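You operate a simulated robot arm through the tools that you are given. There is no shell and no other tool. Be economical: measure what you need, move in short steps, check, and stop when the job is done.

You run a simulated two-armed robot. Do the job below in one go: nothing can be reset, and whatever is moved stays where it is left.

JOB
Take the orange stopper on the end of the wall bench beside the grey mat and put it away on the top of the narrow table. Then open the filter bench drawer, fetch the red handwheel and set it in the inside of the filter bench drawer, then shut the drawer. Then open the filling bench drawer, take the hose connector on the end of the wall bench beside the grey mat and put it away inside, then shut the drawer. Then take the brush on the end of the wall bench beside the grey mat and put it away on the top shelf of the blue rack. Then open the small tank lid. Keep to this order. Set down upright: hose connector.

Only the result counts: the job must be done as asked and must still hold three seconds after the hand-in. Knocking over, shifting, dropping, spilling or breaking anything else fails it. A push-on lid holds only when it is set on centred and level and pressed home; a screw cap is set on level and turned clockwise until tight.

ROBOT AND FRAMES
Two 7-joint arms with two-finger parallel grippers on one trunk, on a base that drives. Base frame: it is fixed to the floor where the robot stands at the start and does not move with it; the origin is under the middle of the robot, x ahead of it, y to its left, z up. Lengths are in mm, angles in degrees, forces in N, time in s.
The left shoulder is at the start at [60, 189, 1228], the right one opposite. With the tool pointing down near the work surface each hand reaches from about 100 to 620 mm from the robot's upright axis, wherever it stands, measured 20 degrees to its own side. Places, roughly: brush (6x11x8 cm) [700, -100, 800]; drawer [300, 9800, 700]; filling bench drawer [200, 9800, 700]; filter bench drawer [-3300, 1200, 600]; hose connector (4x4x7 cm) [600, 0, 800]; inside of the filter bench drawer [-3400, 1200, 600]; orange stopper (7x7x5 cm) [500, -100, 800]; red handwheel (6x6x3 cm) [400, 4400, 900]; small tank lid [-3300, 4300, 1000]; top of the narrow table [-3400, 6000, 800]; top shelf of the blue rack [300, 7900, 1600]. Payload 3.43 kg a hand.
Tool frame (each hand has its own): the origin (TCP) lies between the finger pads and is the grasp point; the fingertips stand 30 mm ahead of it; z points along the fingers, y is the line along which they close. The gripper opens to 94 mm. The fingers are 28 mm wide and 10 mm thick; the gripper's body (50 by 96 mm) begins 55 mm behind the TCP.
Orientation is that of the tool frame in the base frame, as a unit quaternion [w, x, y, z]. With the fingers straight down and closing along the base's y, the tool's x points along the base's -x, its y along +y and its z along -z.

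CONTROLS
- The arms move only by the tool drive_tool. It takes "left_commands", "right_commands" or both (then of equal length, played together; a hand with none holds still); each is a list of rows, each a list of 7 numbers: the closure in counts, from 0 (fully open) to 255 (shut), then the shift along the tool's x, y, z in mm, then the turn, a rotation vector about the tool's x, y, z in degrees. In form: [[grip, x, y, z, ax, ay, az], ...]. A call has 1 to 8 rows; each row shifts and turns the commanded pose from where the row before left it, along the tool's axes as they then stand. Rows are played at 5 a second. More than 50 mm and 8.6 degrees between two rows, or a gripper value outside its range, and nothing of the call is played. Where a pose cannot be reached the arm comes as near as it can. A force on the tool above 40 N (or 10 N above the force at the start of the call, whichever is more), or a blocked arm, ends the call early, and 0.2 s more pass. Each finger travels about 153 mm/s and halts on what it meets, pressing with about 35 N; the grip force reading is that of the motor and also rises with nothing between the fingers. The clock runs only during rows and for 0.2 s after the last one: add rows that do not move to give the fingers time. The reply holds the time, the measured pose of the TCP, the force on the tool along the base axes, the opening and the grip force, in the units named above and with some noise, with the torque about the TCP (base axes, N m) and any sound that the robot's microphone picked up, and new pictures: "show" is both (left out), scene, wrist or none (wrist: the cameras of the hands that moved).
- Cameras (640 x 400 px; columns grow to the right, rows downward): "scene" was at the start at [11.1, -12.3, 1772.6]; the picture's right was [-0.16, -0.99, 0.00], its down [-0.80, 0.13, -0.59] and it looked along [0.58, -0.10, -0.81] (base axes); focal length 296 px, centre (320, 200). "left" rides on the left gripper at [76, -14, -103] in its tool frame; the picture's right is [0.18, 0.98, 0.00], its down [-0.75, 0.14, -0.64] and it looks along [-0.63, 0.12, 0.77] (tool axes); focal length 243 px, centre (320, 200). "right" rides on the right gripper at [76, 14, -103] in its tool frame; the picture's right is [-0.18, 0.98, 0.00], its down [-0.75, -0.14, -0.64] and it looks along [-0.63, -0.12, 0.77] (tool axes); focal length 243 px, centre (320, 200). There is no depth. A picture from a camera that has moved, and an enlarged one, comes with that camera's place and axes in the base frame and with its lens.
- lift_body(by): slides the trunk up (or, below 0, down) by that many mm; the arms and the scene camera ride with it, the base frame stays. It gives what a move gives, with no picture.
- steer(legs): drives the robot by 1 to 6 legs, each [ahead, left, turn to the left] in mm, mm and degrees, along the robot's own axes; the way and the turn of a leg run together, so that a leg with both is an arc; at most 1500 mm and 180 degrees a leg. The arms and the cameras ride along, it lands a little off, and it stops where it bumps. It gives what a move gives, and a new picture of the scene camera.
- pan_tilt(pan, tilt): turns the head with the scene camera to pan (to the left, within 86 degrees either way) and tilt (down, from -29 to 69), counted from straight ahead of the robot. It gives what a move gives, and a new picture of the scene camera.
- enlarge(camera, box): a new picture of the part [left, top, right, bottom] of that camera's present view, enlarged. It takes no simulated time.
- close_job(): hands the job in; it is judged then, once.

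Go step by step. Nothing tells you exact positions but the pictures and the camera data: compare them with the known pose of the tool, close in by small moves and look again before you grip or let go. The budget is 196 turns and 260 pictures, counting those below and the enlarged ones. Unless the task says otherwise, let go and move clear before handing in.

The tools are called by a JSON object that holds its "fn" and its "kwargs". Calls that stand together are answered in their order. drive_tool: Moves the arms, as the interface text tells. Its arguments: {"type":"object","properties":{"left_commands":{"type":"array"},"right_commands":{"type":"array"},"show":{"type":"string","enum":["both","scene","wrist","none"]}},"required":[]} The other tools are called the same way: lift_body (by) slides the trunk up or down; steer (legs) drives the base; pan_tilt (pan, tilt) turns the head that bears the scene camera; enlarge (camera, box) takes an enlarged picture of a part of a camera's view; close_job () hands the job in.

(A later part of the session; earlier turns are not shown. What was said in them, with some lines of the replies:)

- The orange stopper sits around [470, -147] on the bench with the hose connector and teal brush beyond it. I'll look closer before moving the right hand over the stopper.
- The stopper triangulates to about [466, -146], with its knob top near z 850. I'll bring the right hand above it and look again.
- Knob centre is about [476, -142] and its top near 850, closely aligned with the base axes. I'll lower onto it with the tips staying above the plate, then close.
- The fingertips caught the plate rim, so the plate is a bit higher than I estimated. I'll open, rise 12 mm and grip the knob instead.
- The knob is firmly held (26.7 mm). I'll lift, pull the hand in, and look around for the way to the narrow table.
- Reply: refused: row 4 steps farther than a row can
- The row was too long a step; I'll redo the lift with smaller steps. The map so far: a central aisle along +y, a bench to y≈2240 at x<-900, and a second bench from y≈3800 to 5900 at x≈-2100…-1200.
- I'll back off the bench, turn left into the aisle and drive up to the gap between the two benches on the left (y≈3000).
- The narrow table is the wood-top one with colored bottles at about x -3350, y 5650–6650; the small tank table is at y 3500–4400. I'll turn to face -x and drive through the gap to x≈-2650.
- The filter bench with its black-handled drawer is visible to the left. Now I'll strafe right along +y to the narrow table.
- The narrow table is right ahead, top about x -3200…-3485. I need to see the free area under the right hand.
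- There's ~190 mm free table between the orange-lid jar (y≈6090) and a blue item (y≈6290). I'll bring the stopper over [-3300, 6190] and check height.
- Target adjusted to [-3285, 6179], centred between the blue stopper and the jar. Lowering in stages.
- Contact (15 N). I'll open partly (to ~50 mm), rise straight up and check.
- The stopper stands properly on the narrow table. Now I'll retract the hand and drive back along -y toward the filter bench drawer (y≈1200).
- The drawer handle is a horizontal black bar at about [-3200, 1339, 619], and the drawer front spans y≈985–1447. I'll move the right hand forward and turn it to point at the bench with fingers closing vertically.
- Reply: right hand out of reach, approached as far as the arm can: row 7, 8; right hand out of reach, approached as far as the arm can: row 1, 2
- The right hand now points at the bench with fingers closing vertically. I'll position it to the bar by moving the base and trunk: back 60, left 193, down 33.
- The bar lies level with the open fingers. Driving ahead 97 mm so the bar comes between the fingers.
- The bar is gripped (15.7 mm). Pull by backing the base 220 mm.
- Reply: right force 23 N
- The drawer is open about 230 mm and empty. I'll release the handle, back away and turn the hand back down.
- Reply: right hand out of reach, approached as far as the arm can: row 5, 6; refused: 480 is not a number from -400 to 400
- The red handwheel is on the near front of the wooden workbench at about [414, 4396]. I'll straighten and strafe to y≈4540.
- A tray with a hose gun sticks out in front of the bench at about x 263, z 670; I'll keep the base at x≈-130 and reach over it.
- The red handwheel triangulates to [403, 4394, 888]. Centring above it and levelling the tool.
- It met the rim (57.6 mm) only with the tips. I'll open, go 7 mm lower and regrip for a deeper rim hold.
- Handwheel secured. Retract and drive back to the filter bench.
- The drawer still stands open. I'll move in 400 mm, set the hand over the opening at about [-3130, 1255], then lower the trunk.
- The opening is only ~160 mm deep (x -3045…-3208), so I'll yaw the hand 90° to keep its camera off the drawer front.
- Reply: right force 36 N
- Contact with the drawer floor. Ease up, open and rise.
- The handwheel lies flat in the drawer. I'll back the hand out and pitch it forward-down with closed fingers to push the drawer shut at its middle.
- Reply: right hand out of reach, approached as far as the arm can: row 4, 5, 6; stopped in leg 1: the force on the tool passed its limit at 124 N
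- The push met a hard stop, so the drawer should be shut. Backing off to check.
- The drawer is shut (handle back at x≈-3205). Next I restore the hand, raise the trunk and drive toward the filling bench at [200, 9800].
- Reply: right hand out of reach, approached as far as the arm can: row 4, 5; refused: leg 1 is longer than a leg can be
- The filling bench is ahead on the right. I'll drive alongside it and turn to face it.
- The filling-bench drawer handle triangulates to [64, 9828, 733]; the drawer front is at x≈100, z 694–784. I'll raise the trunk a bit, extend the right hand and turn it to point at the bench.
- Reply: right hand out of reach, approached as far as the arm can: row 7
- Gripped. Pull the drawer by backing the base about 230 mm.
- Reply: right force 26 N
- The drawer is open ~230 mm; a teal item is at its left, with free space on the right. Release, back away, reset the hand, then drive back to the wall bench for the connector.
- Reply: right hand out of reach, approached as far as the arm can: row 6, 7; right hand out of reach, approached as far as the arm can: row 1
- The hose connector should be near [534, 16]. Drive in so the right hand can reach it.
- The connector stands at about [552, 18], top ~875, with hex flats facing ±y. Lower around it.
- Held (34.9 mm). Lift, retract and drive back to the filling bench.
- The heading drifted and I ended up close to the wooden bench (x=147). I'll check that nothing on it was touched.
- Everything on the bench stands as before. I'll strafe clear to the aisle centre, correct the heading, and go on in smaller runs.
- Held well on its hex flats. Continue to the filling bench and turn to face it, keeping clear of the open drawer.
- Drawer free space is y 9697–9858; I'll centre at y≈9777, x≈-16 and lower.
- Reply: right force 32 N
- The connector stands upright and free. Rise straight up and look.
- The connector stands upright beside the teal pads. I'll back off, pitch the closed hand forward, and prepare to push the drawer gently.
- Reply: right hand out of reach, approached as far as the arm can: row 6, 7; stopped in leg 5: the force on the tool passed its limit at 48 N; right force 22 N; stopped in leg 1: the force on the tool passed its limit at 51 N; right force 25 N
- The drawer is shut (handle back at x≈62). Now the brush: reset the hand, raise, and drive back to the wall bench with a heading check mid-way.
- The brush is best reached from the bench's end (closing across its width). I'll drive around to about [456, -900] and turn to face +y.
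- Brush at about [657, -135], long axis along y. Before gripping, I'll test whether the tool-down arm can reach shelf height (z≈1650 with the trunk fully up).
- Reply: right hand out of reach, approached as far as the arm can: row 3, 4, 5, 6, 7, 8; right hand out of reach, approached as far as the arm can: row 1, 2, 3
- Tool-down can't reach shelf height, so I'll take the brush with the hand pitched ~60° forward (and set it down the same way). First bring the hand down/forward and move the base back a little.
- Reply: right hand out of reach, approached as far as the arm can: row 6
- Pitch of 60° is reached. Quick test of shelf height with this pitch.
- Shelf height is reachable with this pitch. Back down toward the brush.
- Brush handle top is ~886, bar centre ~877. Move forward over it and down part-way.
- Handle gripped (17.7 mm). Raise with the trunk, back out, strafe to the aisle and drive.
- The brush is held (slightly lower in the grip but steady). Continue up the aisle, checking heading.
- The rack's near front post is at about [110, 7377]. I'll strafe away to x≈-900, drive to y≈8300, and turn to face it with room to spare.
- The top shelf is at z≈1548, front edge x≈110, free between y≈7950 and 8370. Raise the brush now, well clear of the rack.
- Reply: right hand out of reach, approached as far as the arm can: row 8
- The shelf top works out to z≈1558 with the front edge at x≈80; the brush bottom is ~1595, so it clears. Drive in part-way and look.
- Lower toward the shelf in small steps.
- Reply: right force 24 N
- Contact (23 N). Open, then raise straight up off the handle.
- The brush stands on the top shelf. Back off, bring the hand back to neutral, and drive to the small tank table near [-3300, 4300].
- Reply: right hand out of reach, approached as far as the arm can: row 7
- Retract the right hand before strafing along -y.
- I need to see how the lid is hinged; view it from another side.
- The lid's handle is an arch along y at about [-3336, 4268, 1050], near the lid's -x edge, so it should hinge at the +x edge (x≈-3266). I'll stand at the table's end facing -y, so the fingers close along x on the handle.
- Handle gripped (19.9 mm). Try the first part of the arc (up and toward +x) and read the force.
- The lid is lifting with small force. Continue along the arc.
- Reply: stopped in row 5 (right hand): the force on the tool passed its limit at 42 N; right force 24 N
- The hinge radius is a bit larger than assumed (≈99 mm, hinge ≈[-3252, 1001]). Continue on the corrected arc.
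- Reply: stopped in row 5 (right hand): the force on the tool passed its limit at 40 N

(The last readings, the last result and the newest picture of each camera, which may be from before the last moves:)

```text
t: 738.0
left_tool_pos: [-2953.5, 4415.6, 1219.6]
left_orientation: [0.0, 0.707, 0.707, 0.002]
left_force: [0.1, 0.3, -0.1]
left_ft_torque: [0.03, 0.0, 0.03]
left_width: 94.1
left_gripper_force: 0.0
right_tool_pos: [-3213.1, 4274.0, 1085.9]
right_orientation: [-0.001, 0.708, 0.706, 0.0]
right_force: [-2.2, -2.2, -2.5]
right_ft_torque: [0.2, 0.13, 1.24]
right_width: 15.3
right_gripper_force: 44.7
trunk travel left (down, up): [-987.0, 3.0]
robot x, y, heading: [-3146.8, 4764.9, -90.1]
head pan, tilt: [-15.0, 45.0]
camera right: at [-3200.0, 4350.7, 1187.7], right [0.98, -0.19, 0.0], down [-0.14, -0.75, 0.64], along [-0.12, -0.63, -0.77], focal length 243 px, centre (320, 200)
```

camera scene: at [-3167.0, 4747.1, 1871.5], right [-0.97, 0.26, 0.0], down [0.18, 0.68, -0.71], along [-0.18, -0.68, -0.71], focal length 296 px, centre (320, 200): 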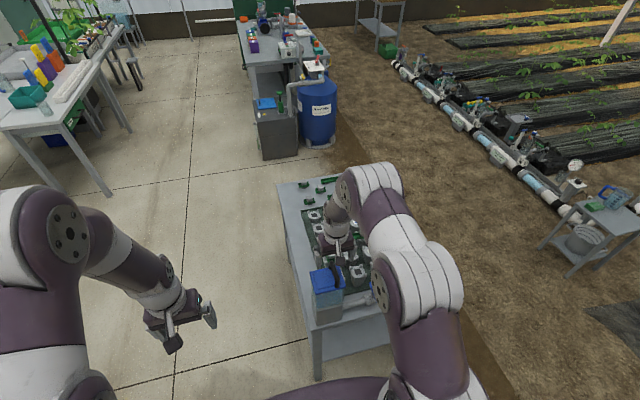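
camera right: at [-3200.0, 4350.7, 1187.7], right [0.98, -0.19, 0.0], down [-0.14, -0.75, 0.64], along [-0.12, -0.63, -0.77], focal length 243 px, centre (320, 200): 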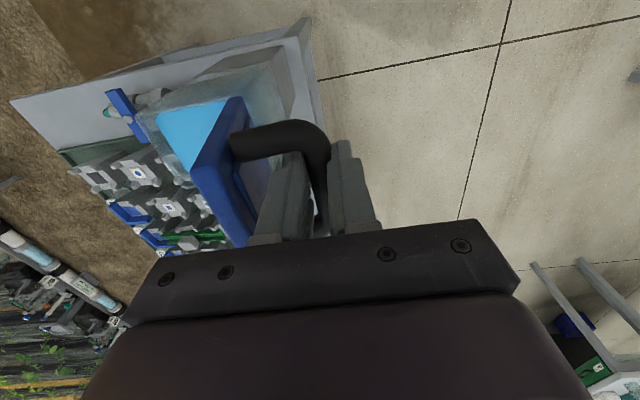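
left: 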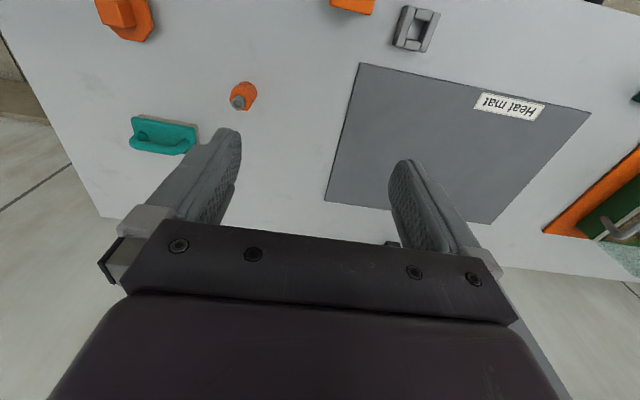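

{"fn": "drive_tool", "kwargs": {"right_commands": [[255, 0, 4.5, 2.4, 0, 0, 0], [255, 0, 4.3, 2.6, 0, 0, 0], [255, 0, 4.2, 2.8, 0, 0, 0], [255, 0, 4, 3, 0, 0, 0], [255, 0, 3.9, 3.2, 0, 0, 0], [255, 0, 3.7, 3.4, 0, 0, 0], [255, 0, 0, 0, 0, 0, 0]], "show": "wrist"}}

{"fn": "enlarge", "kwargs": {"camera": "scene", "box": [260, 200, 400, 310]}}

```text
t: 739.0
left_tool_pos: [-2956.9, 4416.5, 1221.1]
left_orientation: [0.001, 0.708, 0.706, 0.001]
left_force: [0.5, -1.1, 0.7]
left_ft_torque: [0.01, 0.03, -0.01]
left_width: 94.1
left_gripper_force: 0.0
right_tool_pos: [-3206.7, 4273.9, 1078.4]
right_orientation: [-0.002, 0.708, 0.706, -0.002]
right_force: [-35.9, 0.8, 14.5]
right_ft_torque: [-1.09, 0.56, 1.42]
right_width: 15.6
right_gripper_force: 45.0
trunk travel left (down, up): [-987.0, 3.0]
robot x, y, heading: [-3149.0, 4761.9, -90.1]
head pan, tilt: [-15.0, 45.0]
stopped in row 5 (right hand): the force on the tool passed its limit at 45 N (the readings are from after the stop); the commanded pose is now the measured one
camera right: at [-3191.4, 4351.1, 1181.1], right [0.98, -0.19, 0.0], down [-0.14, -0.75, 0.64], along [-0.12, -0.63, -0.77], focal length 243 px, centre (320, 200)
```

right: 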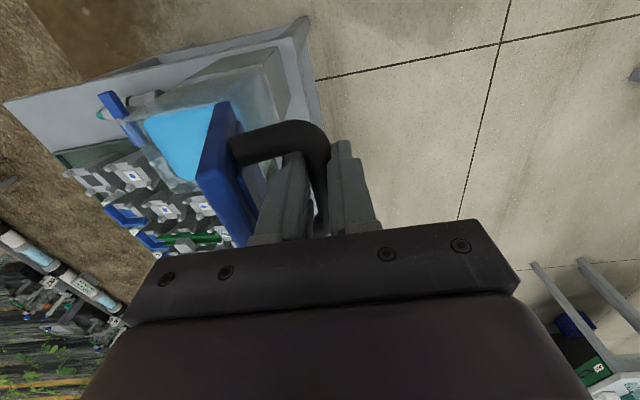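

```text
3.64 times, centred on (330, 255) of scene
camera zoom: at [-3173.3, 4747.8, 1871.5], right [-0.97, 0.26, 0.0], down [0.19, 0.68, -0.71], along [-0.18, -0.68, -0.71], focal length 1077 px, centre (284, 0)
```

zoom: 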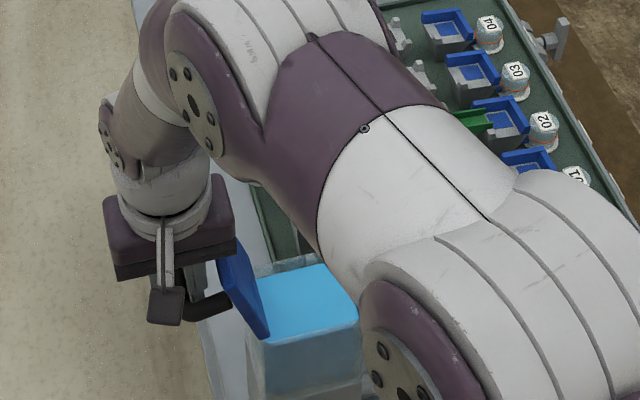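

The lid has reached its end stop, about vertical or slightly beyond. I'll ease off, open the fingers only partly, and rise straight out.

{"fn": "drive_tool", "kwargs": {"right_commands": [[255, 0, -1, 0, 0, 0, 0], [200, 0, 0, 0, 0, 0, 0], [160, 0, 0, 0, 0, 0, 0], [150, 0, 0, 0, 0, 0, 0], [150, 0, 0, 0, 0, 0, 0]], "show": "wrist"}}

```text
t: 740.2
left_tool_pos: [-2953.0, 4414.5, 1219.9]
left_orientation: [-0.002, 0.708, 0.706, 0.001]
left_force: [1.0, -0.1, -0.6]
left_ft_torque: [0.0, 0.01, 0.04]
left_width: 94.2
left_gripper_force: 0.1
right_tool_pos: [-3201.3, 4273.5, 1077.6]
right_orientation: [-0.002, 0.709, 0.706, -0.002]
right_force: [0.4, 0.2, 0.7]
right_ft_torque: [0.0, 0.0, 0.03]
right_width: 38.5
right_gripper_force: 0.1
trunk travel left (down, up): [-987.0, 3.0]
robot x, y, heading: [-3144.7, 4767.2, -90.1]
head pan, tilt: [-15.0, 45.0]
camera right: at [-3185.3, 4349.2, 1179.6], right [0.98, -0.19, -0.01], down [-0.14, -0.75, 0.64], along [-0.12, -0.63, -0.77], focal length 243 px, centre (320, 200)
```

right: 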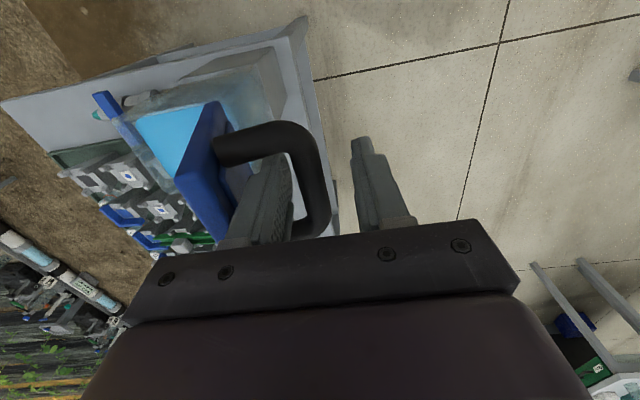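

{"fn": "drive_tool", "kwargs": {"right_commands": [[150, 0, -6, 0, 0, 0, 0], [150, 0, 0, 0, 0, 0, 0], [150, 0, 0, 0, 0, 0, 0]], "show": "wrist"}}

```text
t: 741.0
left_tool_pos: [-2954.4, 4416.5, 1219.9]
left_orientation: [-0.001, 0.708, 0.706, 0.001]
left_force: [-0.2, -0.2, -0.1]
left_ft_torque: [0.01, -0.03, -0.01]
left_width: 94.1
left_gripper_force: 0.0
right_tool_pos: [-3207.7, 4273.3, 1079.2]
right_orientation: [-0.002, 0.709, 0.706, -0.002]
right_force: [-0.4, 0.1, 0.4]
right_ft_torque: [-0.01, 0.05, -0.02]
right_width: 38.9
right_gripper_force: 0.1
trunk travel left (down, up): [-987.0, 3.0]
robot x, y, heading: [-3144.6, 4763.8, -90.0]
head pan, tilt: [-15.0, 45.0]
camera right: at [-3191.8, 4349.4, 1179.8], right [0.98, -0.19, 0.0], down [-0.14, -0.75, 0.64], along [-0.12, -0.63, -0.77], focal length 243 px, centre (320, 200)
```

right: 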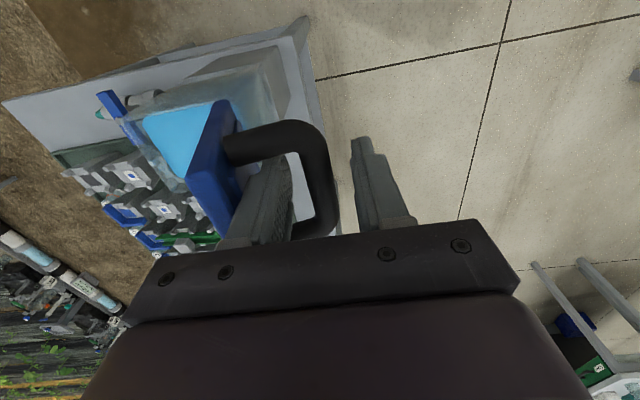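

The lid stays open by itself. Rise straight up out of the handle and check.

{"fn": "drive_tool", "kwargs": {"right_commands": [[150, 0, 2, -20, 0, 0, 0], [150, 0, 0, -30, 0, 0, 0], [150, 0, 0, -40, 0, 0, 0], [150, 0, 0, -40, 0, 0, 0], [150, 45, 0, 0, 0, 0, 0], [150, 45, 0, 0, 0, 0, 0], [150, 45, 0, 0, 0, 0, 0]], "show": "both"}}

{"fn": "steer", "kwargs": {"legs": [[-150, 0, 0]]}}

{"fn": "enlarge", "kwargs": {"camera": "scene", "box": [260, 180, 400, 290]}}

```text
t: 742.6
left_tool_pos: [-2953.8, 4416.0, 1219.8]
left_orientation: [-0.001, 0.708, 0.706, 0.0]
left_force: [0.2, 0.2, -1.0]
left_ft_torque: [0.0, 0.01, 0.0]
left_width: 93.9
left_gripper_force: 0.0
right_tool_pos: [-3204.1, 4408.3, 1204.3]
right_orientation: [-0.001, 0.708, 0.706, -0.002]
right_force: [-0.3, 0.1, -0.7]
right_ft_torque: [-0.02, -0.03, 0.0]
right_width: 38.5
right_gripper_force: 0.0
trunk travel left (down, up): [-987.0, 3.0]
robot x, y, heading: [-3146.2, 4766.8, -89.7]
head pan, tilt: [-15.0, 45.0]
camera scene: at [-3168.0, 4747.2, 1871.5], right [-0.97, 0.26, 0.0], down [0.18, 0.68, -0.71], along [-0.18, -0.68, -0.71], focal length 296 px, centre (320, 200)
camera right: at [-3188.7, 4485.2, 1306.8], right [0.98, -0.19, 0.0], down [-0.14, -0.75, 0.64], along [-0.12, -0.63, -0.77], focal length 243 px, centre (320, 200)
```

scene: 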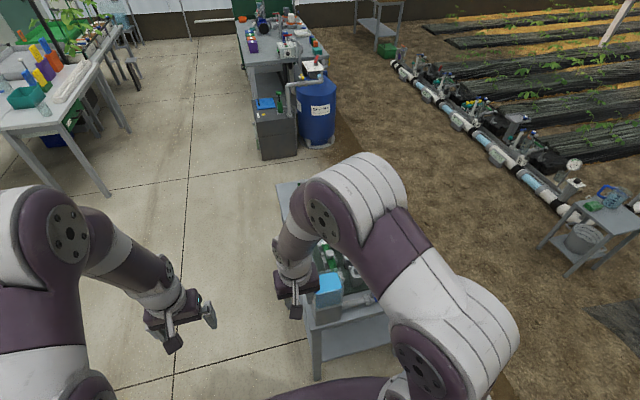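
right: 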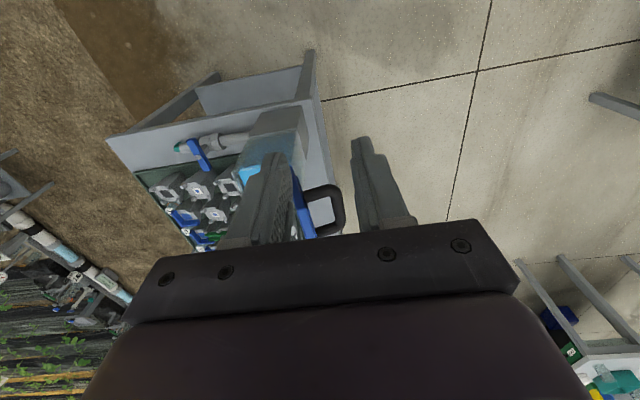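

```text
t: 744.0
left_tool_pos: [-2955.2, 4560.2, 1218.8]
left_orientation: [-0.002, 0.709, 0.705, 0.002]
left_force: [0.2, 1.0, -0.5]
left_ft_torque: [0.04, -0.04, -0.04]
left_width: 94.0
left_gripper_force: 0.1
right_tool_pos: [-3204.4, 4552.1, 1203.1]
right_orientation: [-0.002, 0.709, 0.705, -0.001]
right_force: [-0.2, -0.1, -0.5]
right_ft_torque: [0.02, 0.0, -0.02]
right_width: 38.7
right_gripper_force: 0.1
trunk travel left (down, up): [-987.0, 3.0]
robot x, y, heading: [-3144.5, 4908.7, -90.1]
head pan, tilt: [-15.0, 45.0]
camera scene: at [-3168.0, 4888.8, 1871.4], right [-0.97, 0.26, 0.0], down [0.18, 0.68, -0.71], along [-0.18, -0.68, -0.71], focal length 296 px, centre (320, 200)
```

scene: 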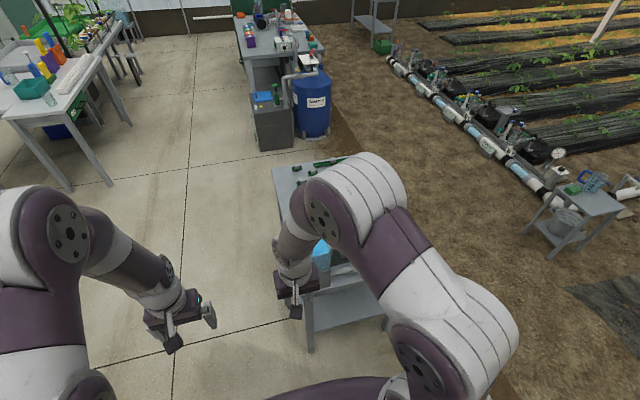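

```text
3.64 times, centred on (330, 235) of scene
camera zoom: at [-3168.0, 4888.8, 1871.4], right [-0.97, 0.26, 0.0], down [0.18, 0.68, -0.71], along [-0.18, -0.68, -0.71], focal length 1077 px, centre (284, 73)
```

zoom: 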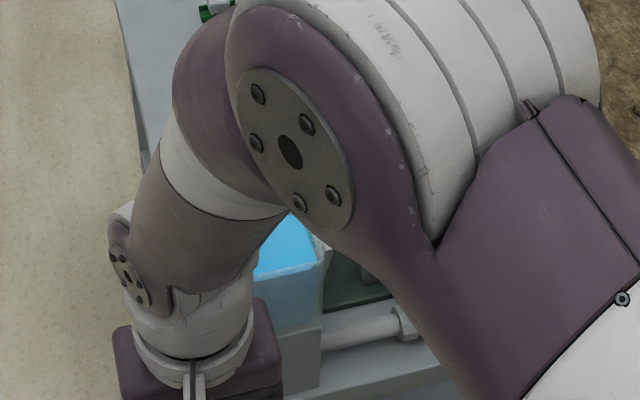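

{"fn": "enlarge", "kwargs": {"camera": "right", "box": [160, 60, 400, 220]}}

{"fn": "drive_tool", "kwargs": {"right_commands": [[0, 30, -40, 0, 0, 0, 0], [0, 0, -45, 0, 0, 0, 0], [0, 0, 0, 0, 0, 0, 0]], "show": "wrist"}}

```text
2.50 times, centred on (280, 140) of right
camera zoom: at [-3189.3, 4628.0, 1305.8], right [0.98, -0.19, 0.0], down [-0.14, -0.75, 0.64], along [-0.13, -0.63, -0.77], focal length 606 px, centre (420, 350)
```

zoom: 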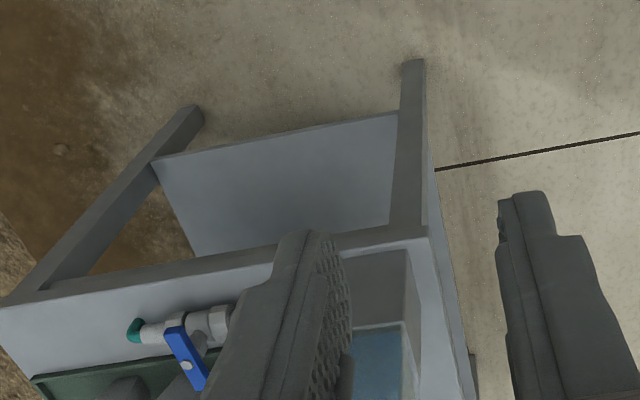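

```text
t: 744.8
left_tool_pos: [-2954.2, 4562.0, 1220.0]
left_orientation: [0.0, 0.708, 0.706, 0.001]
left_force: [-0.2, -0.5, -0.6]
left_ft_torque: [0.02, 0.04, 0.01]
left_width: 94.2
left_gripper_force: 0.0
right_tool_pos: [-3286.7, 4585.1, 1201.3]
right_orientation: [-0.002, 0.709, 0.705, -0.002]
right_force: [0.4, -0.3, 0.4]
right_ft_torque: [0.02, 0.01, -0.03]
right_width: 94.1
right_gripper_force: 0.0
trunk travel left (down, up): [-987.0, 3.0]
robot x, y, heading: [-3142.9, 4914.8, -90.4]
head pan, tilt: [-15.0, 45.0]
camera right: at [-3271.5, 4661.1, 1303.5], right [0.98, -0.19, -0.01], down [-0.14, -0.75, 0.64], along [-0.13, -0.63, -0.77], focal length 243 px, centre (320, 200)
```

right: 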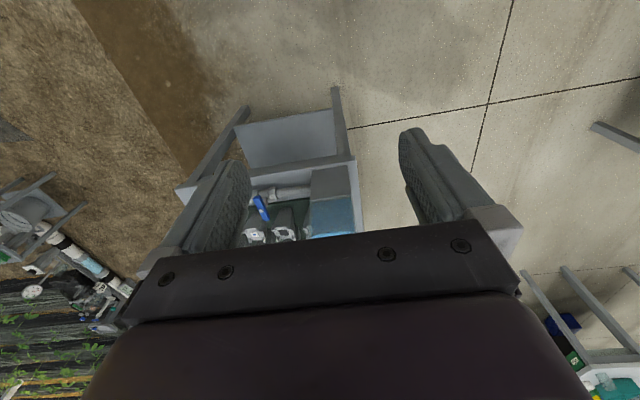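

Look at the lid from the scene camera with the arm out of the way.

{"fn": "steer", "kwargs": {"legs": [[-50, 350, 0]]}}

{"fn": "pan_tilt", "kwargs": {"pan": -35, "tilt": 38}}

```text
t: 747.0
left_tool_pos: [-2603.8, 4609.6, 1221.1]
left_orientation: [-0.001, 0.71, 0.704, 0.001]
left_force: [-1.1, -0.2, 0.2]
left_ft_torque: [-0.04, -0.02, 0.01]
left_width: 94.2
left_gripper_force: 0.1
right_tool_pos: [-2936.8, 4633.5, 1200.2]
right_orientation: [-0.001, 0.711, 0.703, -0.001]
right_force: [-0.2, 0.0, 0.0]
right_ft_torque: [-0.02, -0.03, 0.0]
right_width: 94.0
right_gripper_force: 0.0
trunk travel left (down, up): [-987.0, 3.0]
robot x, y, heading: [-2789.7, 4961.0, -90.2]
head pan, tilt: [-15.0, 45.0]
camera scene: at [-2817.2, 4940.9, 1871.4], right [-0.96, 0.26, 0.0], down [0.19, 0.68, -0.71], along [-0.19, -0.68, -0.71], focal length 296 px, centre (320, 200)
```

scene: 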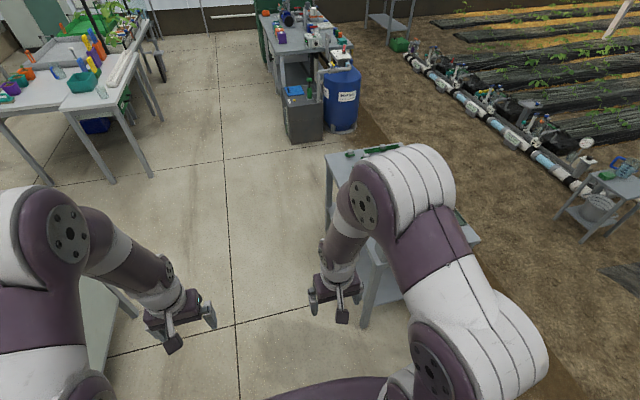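

```text
t: 747.9
left_tool_pos: [-2600.6, 4611.1, 1219.3]
left_orientation: [-0.001, 0.71, 0.704, 0.001]
left_force: [0.5, -0.6, -0.3]
left_ft_torque: [0.02, 0.03, 0.0]
left_width: 93.8
left_gripper_force: 0.1
right_tool_pos: [-2933.7, 4633.0, 1201.2]
right_orientation: [-0.002, 0.71, 0.704, -0.003]
right_force: [0.8, 0.2, 0.2]
right_ft_torque: [0.01, -0.02, -0.02]
right_width: 94.0
right_gripper_force: 0.0
trunk travel left (down, up): [-987.0, 3.0]
robot x, y, heading: [-2792.3, 4960.8, -90.5]
head pan, tilt: [-35.0, 38.0]
camera scene: at [-2840.9, 4949.5, 1881.7], right [-0.82, 0.58, 0.0], down [0.35, 0.5, -0.79], along [-0.46, -0.64, -0.62], focal length 296 px, centre (320, 200)
```

scene: 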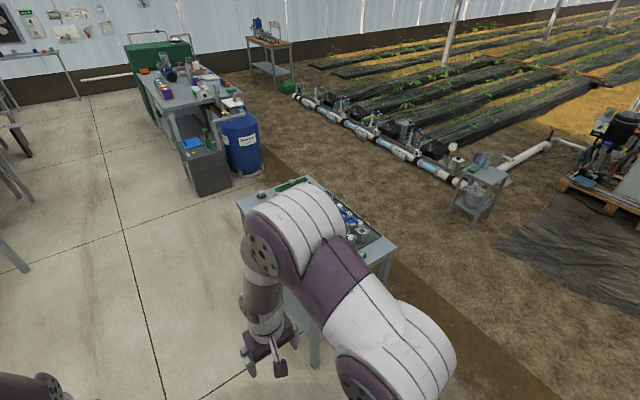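

The arm still blocks the view, so I'll turn the robot to face the tank.

{"fn": "steer", "kwargs": {"legs": [[0, 150, -45]]}}

{"fn": "pan_tilt", "kwargs": {"pan": 0, "tilt": 40}}

{"fn": "enlarge", "kwargs": {"camera": "scene", "box": [240, 140, 400, 260]}}

```text
t: 750.4
left_tool_pos: [-2771.4, 4522.7, 1219.1]
left_orientation: [-0.001, 0.926, 0.378, 0.002]
left_force: [0.7, 0.1, -0.4]
left_ft_torque: [-0.02, 0.04, -0.01]
left_width: 93.7
left_gripper_force: 0.0
right_tool_pos: [-2988.7, 4774.3, 1200.8]
right_orientation: [-0.002, 0.927, 0.376, -0.001]
right_force: [-0.7, -0.2, 0.1]
right_ft_torque: [-0.02, 0.01, 0.03]
right_width: 94.0
right_gripper_force: 0.1
trunk travel left (down, up): [-987.0, 3.0]
robot x, y, heading: [-2657.9, 4903.6, -135.2]
head pan, tilt: [-35.0, 38.0]
camera scene: at [-2700.8, 4931.2, 1881.7], right [-0.17, 0.99, 0.0], down [0.61, 0.1, -0.79], along [-0.78, -0.13, -0.62], focal length 296 px, centre (320, 200)
```

scene: 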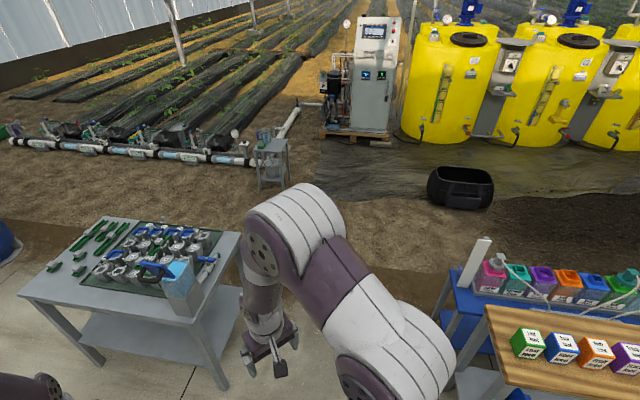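

```text
t: 751.4
left_tool_pos: [-2770.8, 4521.9, 1220.0]
left_orientation: [-0.001, 0.926, 0.378, 0.003]
left_force: [0.6, -0.8, 0.6]
left_ft_torque: [-0.02, 0.02, 0.0]
left_width: 94.0
left_gripper_force: 0.1
right_tool_pos: [-2989.3, 4773.9, 1202.1]
right_orientation: [-0.002, 0.927, 0.376, -0.001]
right_force: [-0.1, -0.1, 0.2]
right_ft_torque: [-0.02, 0.0, 0.02]
right_width: 94.0
right_gripper_force: 0.1
trunk travel left (down, up): [-987.0, 3.0]
robot x, y, heading: [-2657.8, 4901.6, -135.4]
head pan, tilt: [0.0, 40.0]
camera scene: at [-2676.1, 4885.5, 1878.7], right [-0.7, 0.71, 0.0], down [0.46, 0.45, -0.77], along [-0.55, -0.54, -0.64], focal length 296 px, centre (320, 200)
```

scene: 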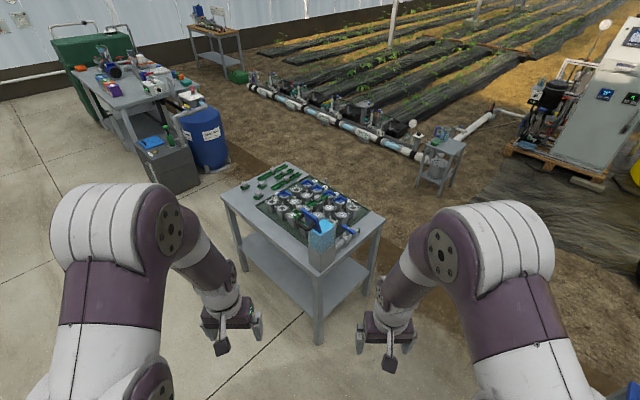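

```text
3.33 times, centred on (320, 200) of scene
camera zoom: at [-2676.1, 4885.5, 1878.7], right [-0.7, 0.71, 0.0], down [0.46, 0.45, -0.77], along [-0.55, -0.54, -0.64], focal length 987 px, centre (320, 200)
```

zoom: 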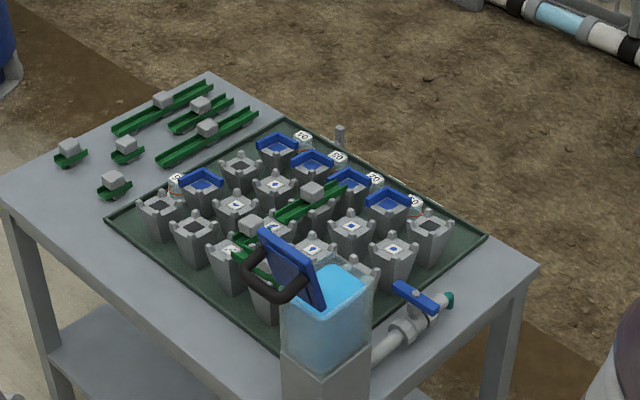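

Everything is in place: the lid stands open on its stop, both hands are clear, so I'll hand in.

{"fn": "close_job", "kwargs": {}}

```text
The job is handed in.
```

The job is handed in, with all five parts done in the order you gave:

- **Orange stopper:** on top of the narrow table.
- **Red handwheel:** in the filter bench drawer, which is shut.
- **Hose connector:** set down upright in the filling bench drawer. The drawer is shut, so I last saw the connector standing as the drawer slid in.
- **Brush:** on the top shelf of the blue rack.
- **Small tank lid:** open against its stop and staying open by itself.
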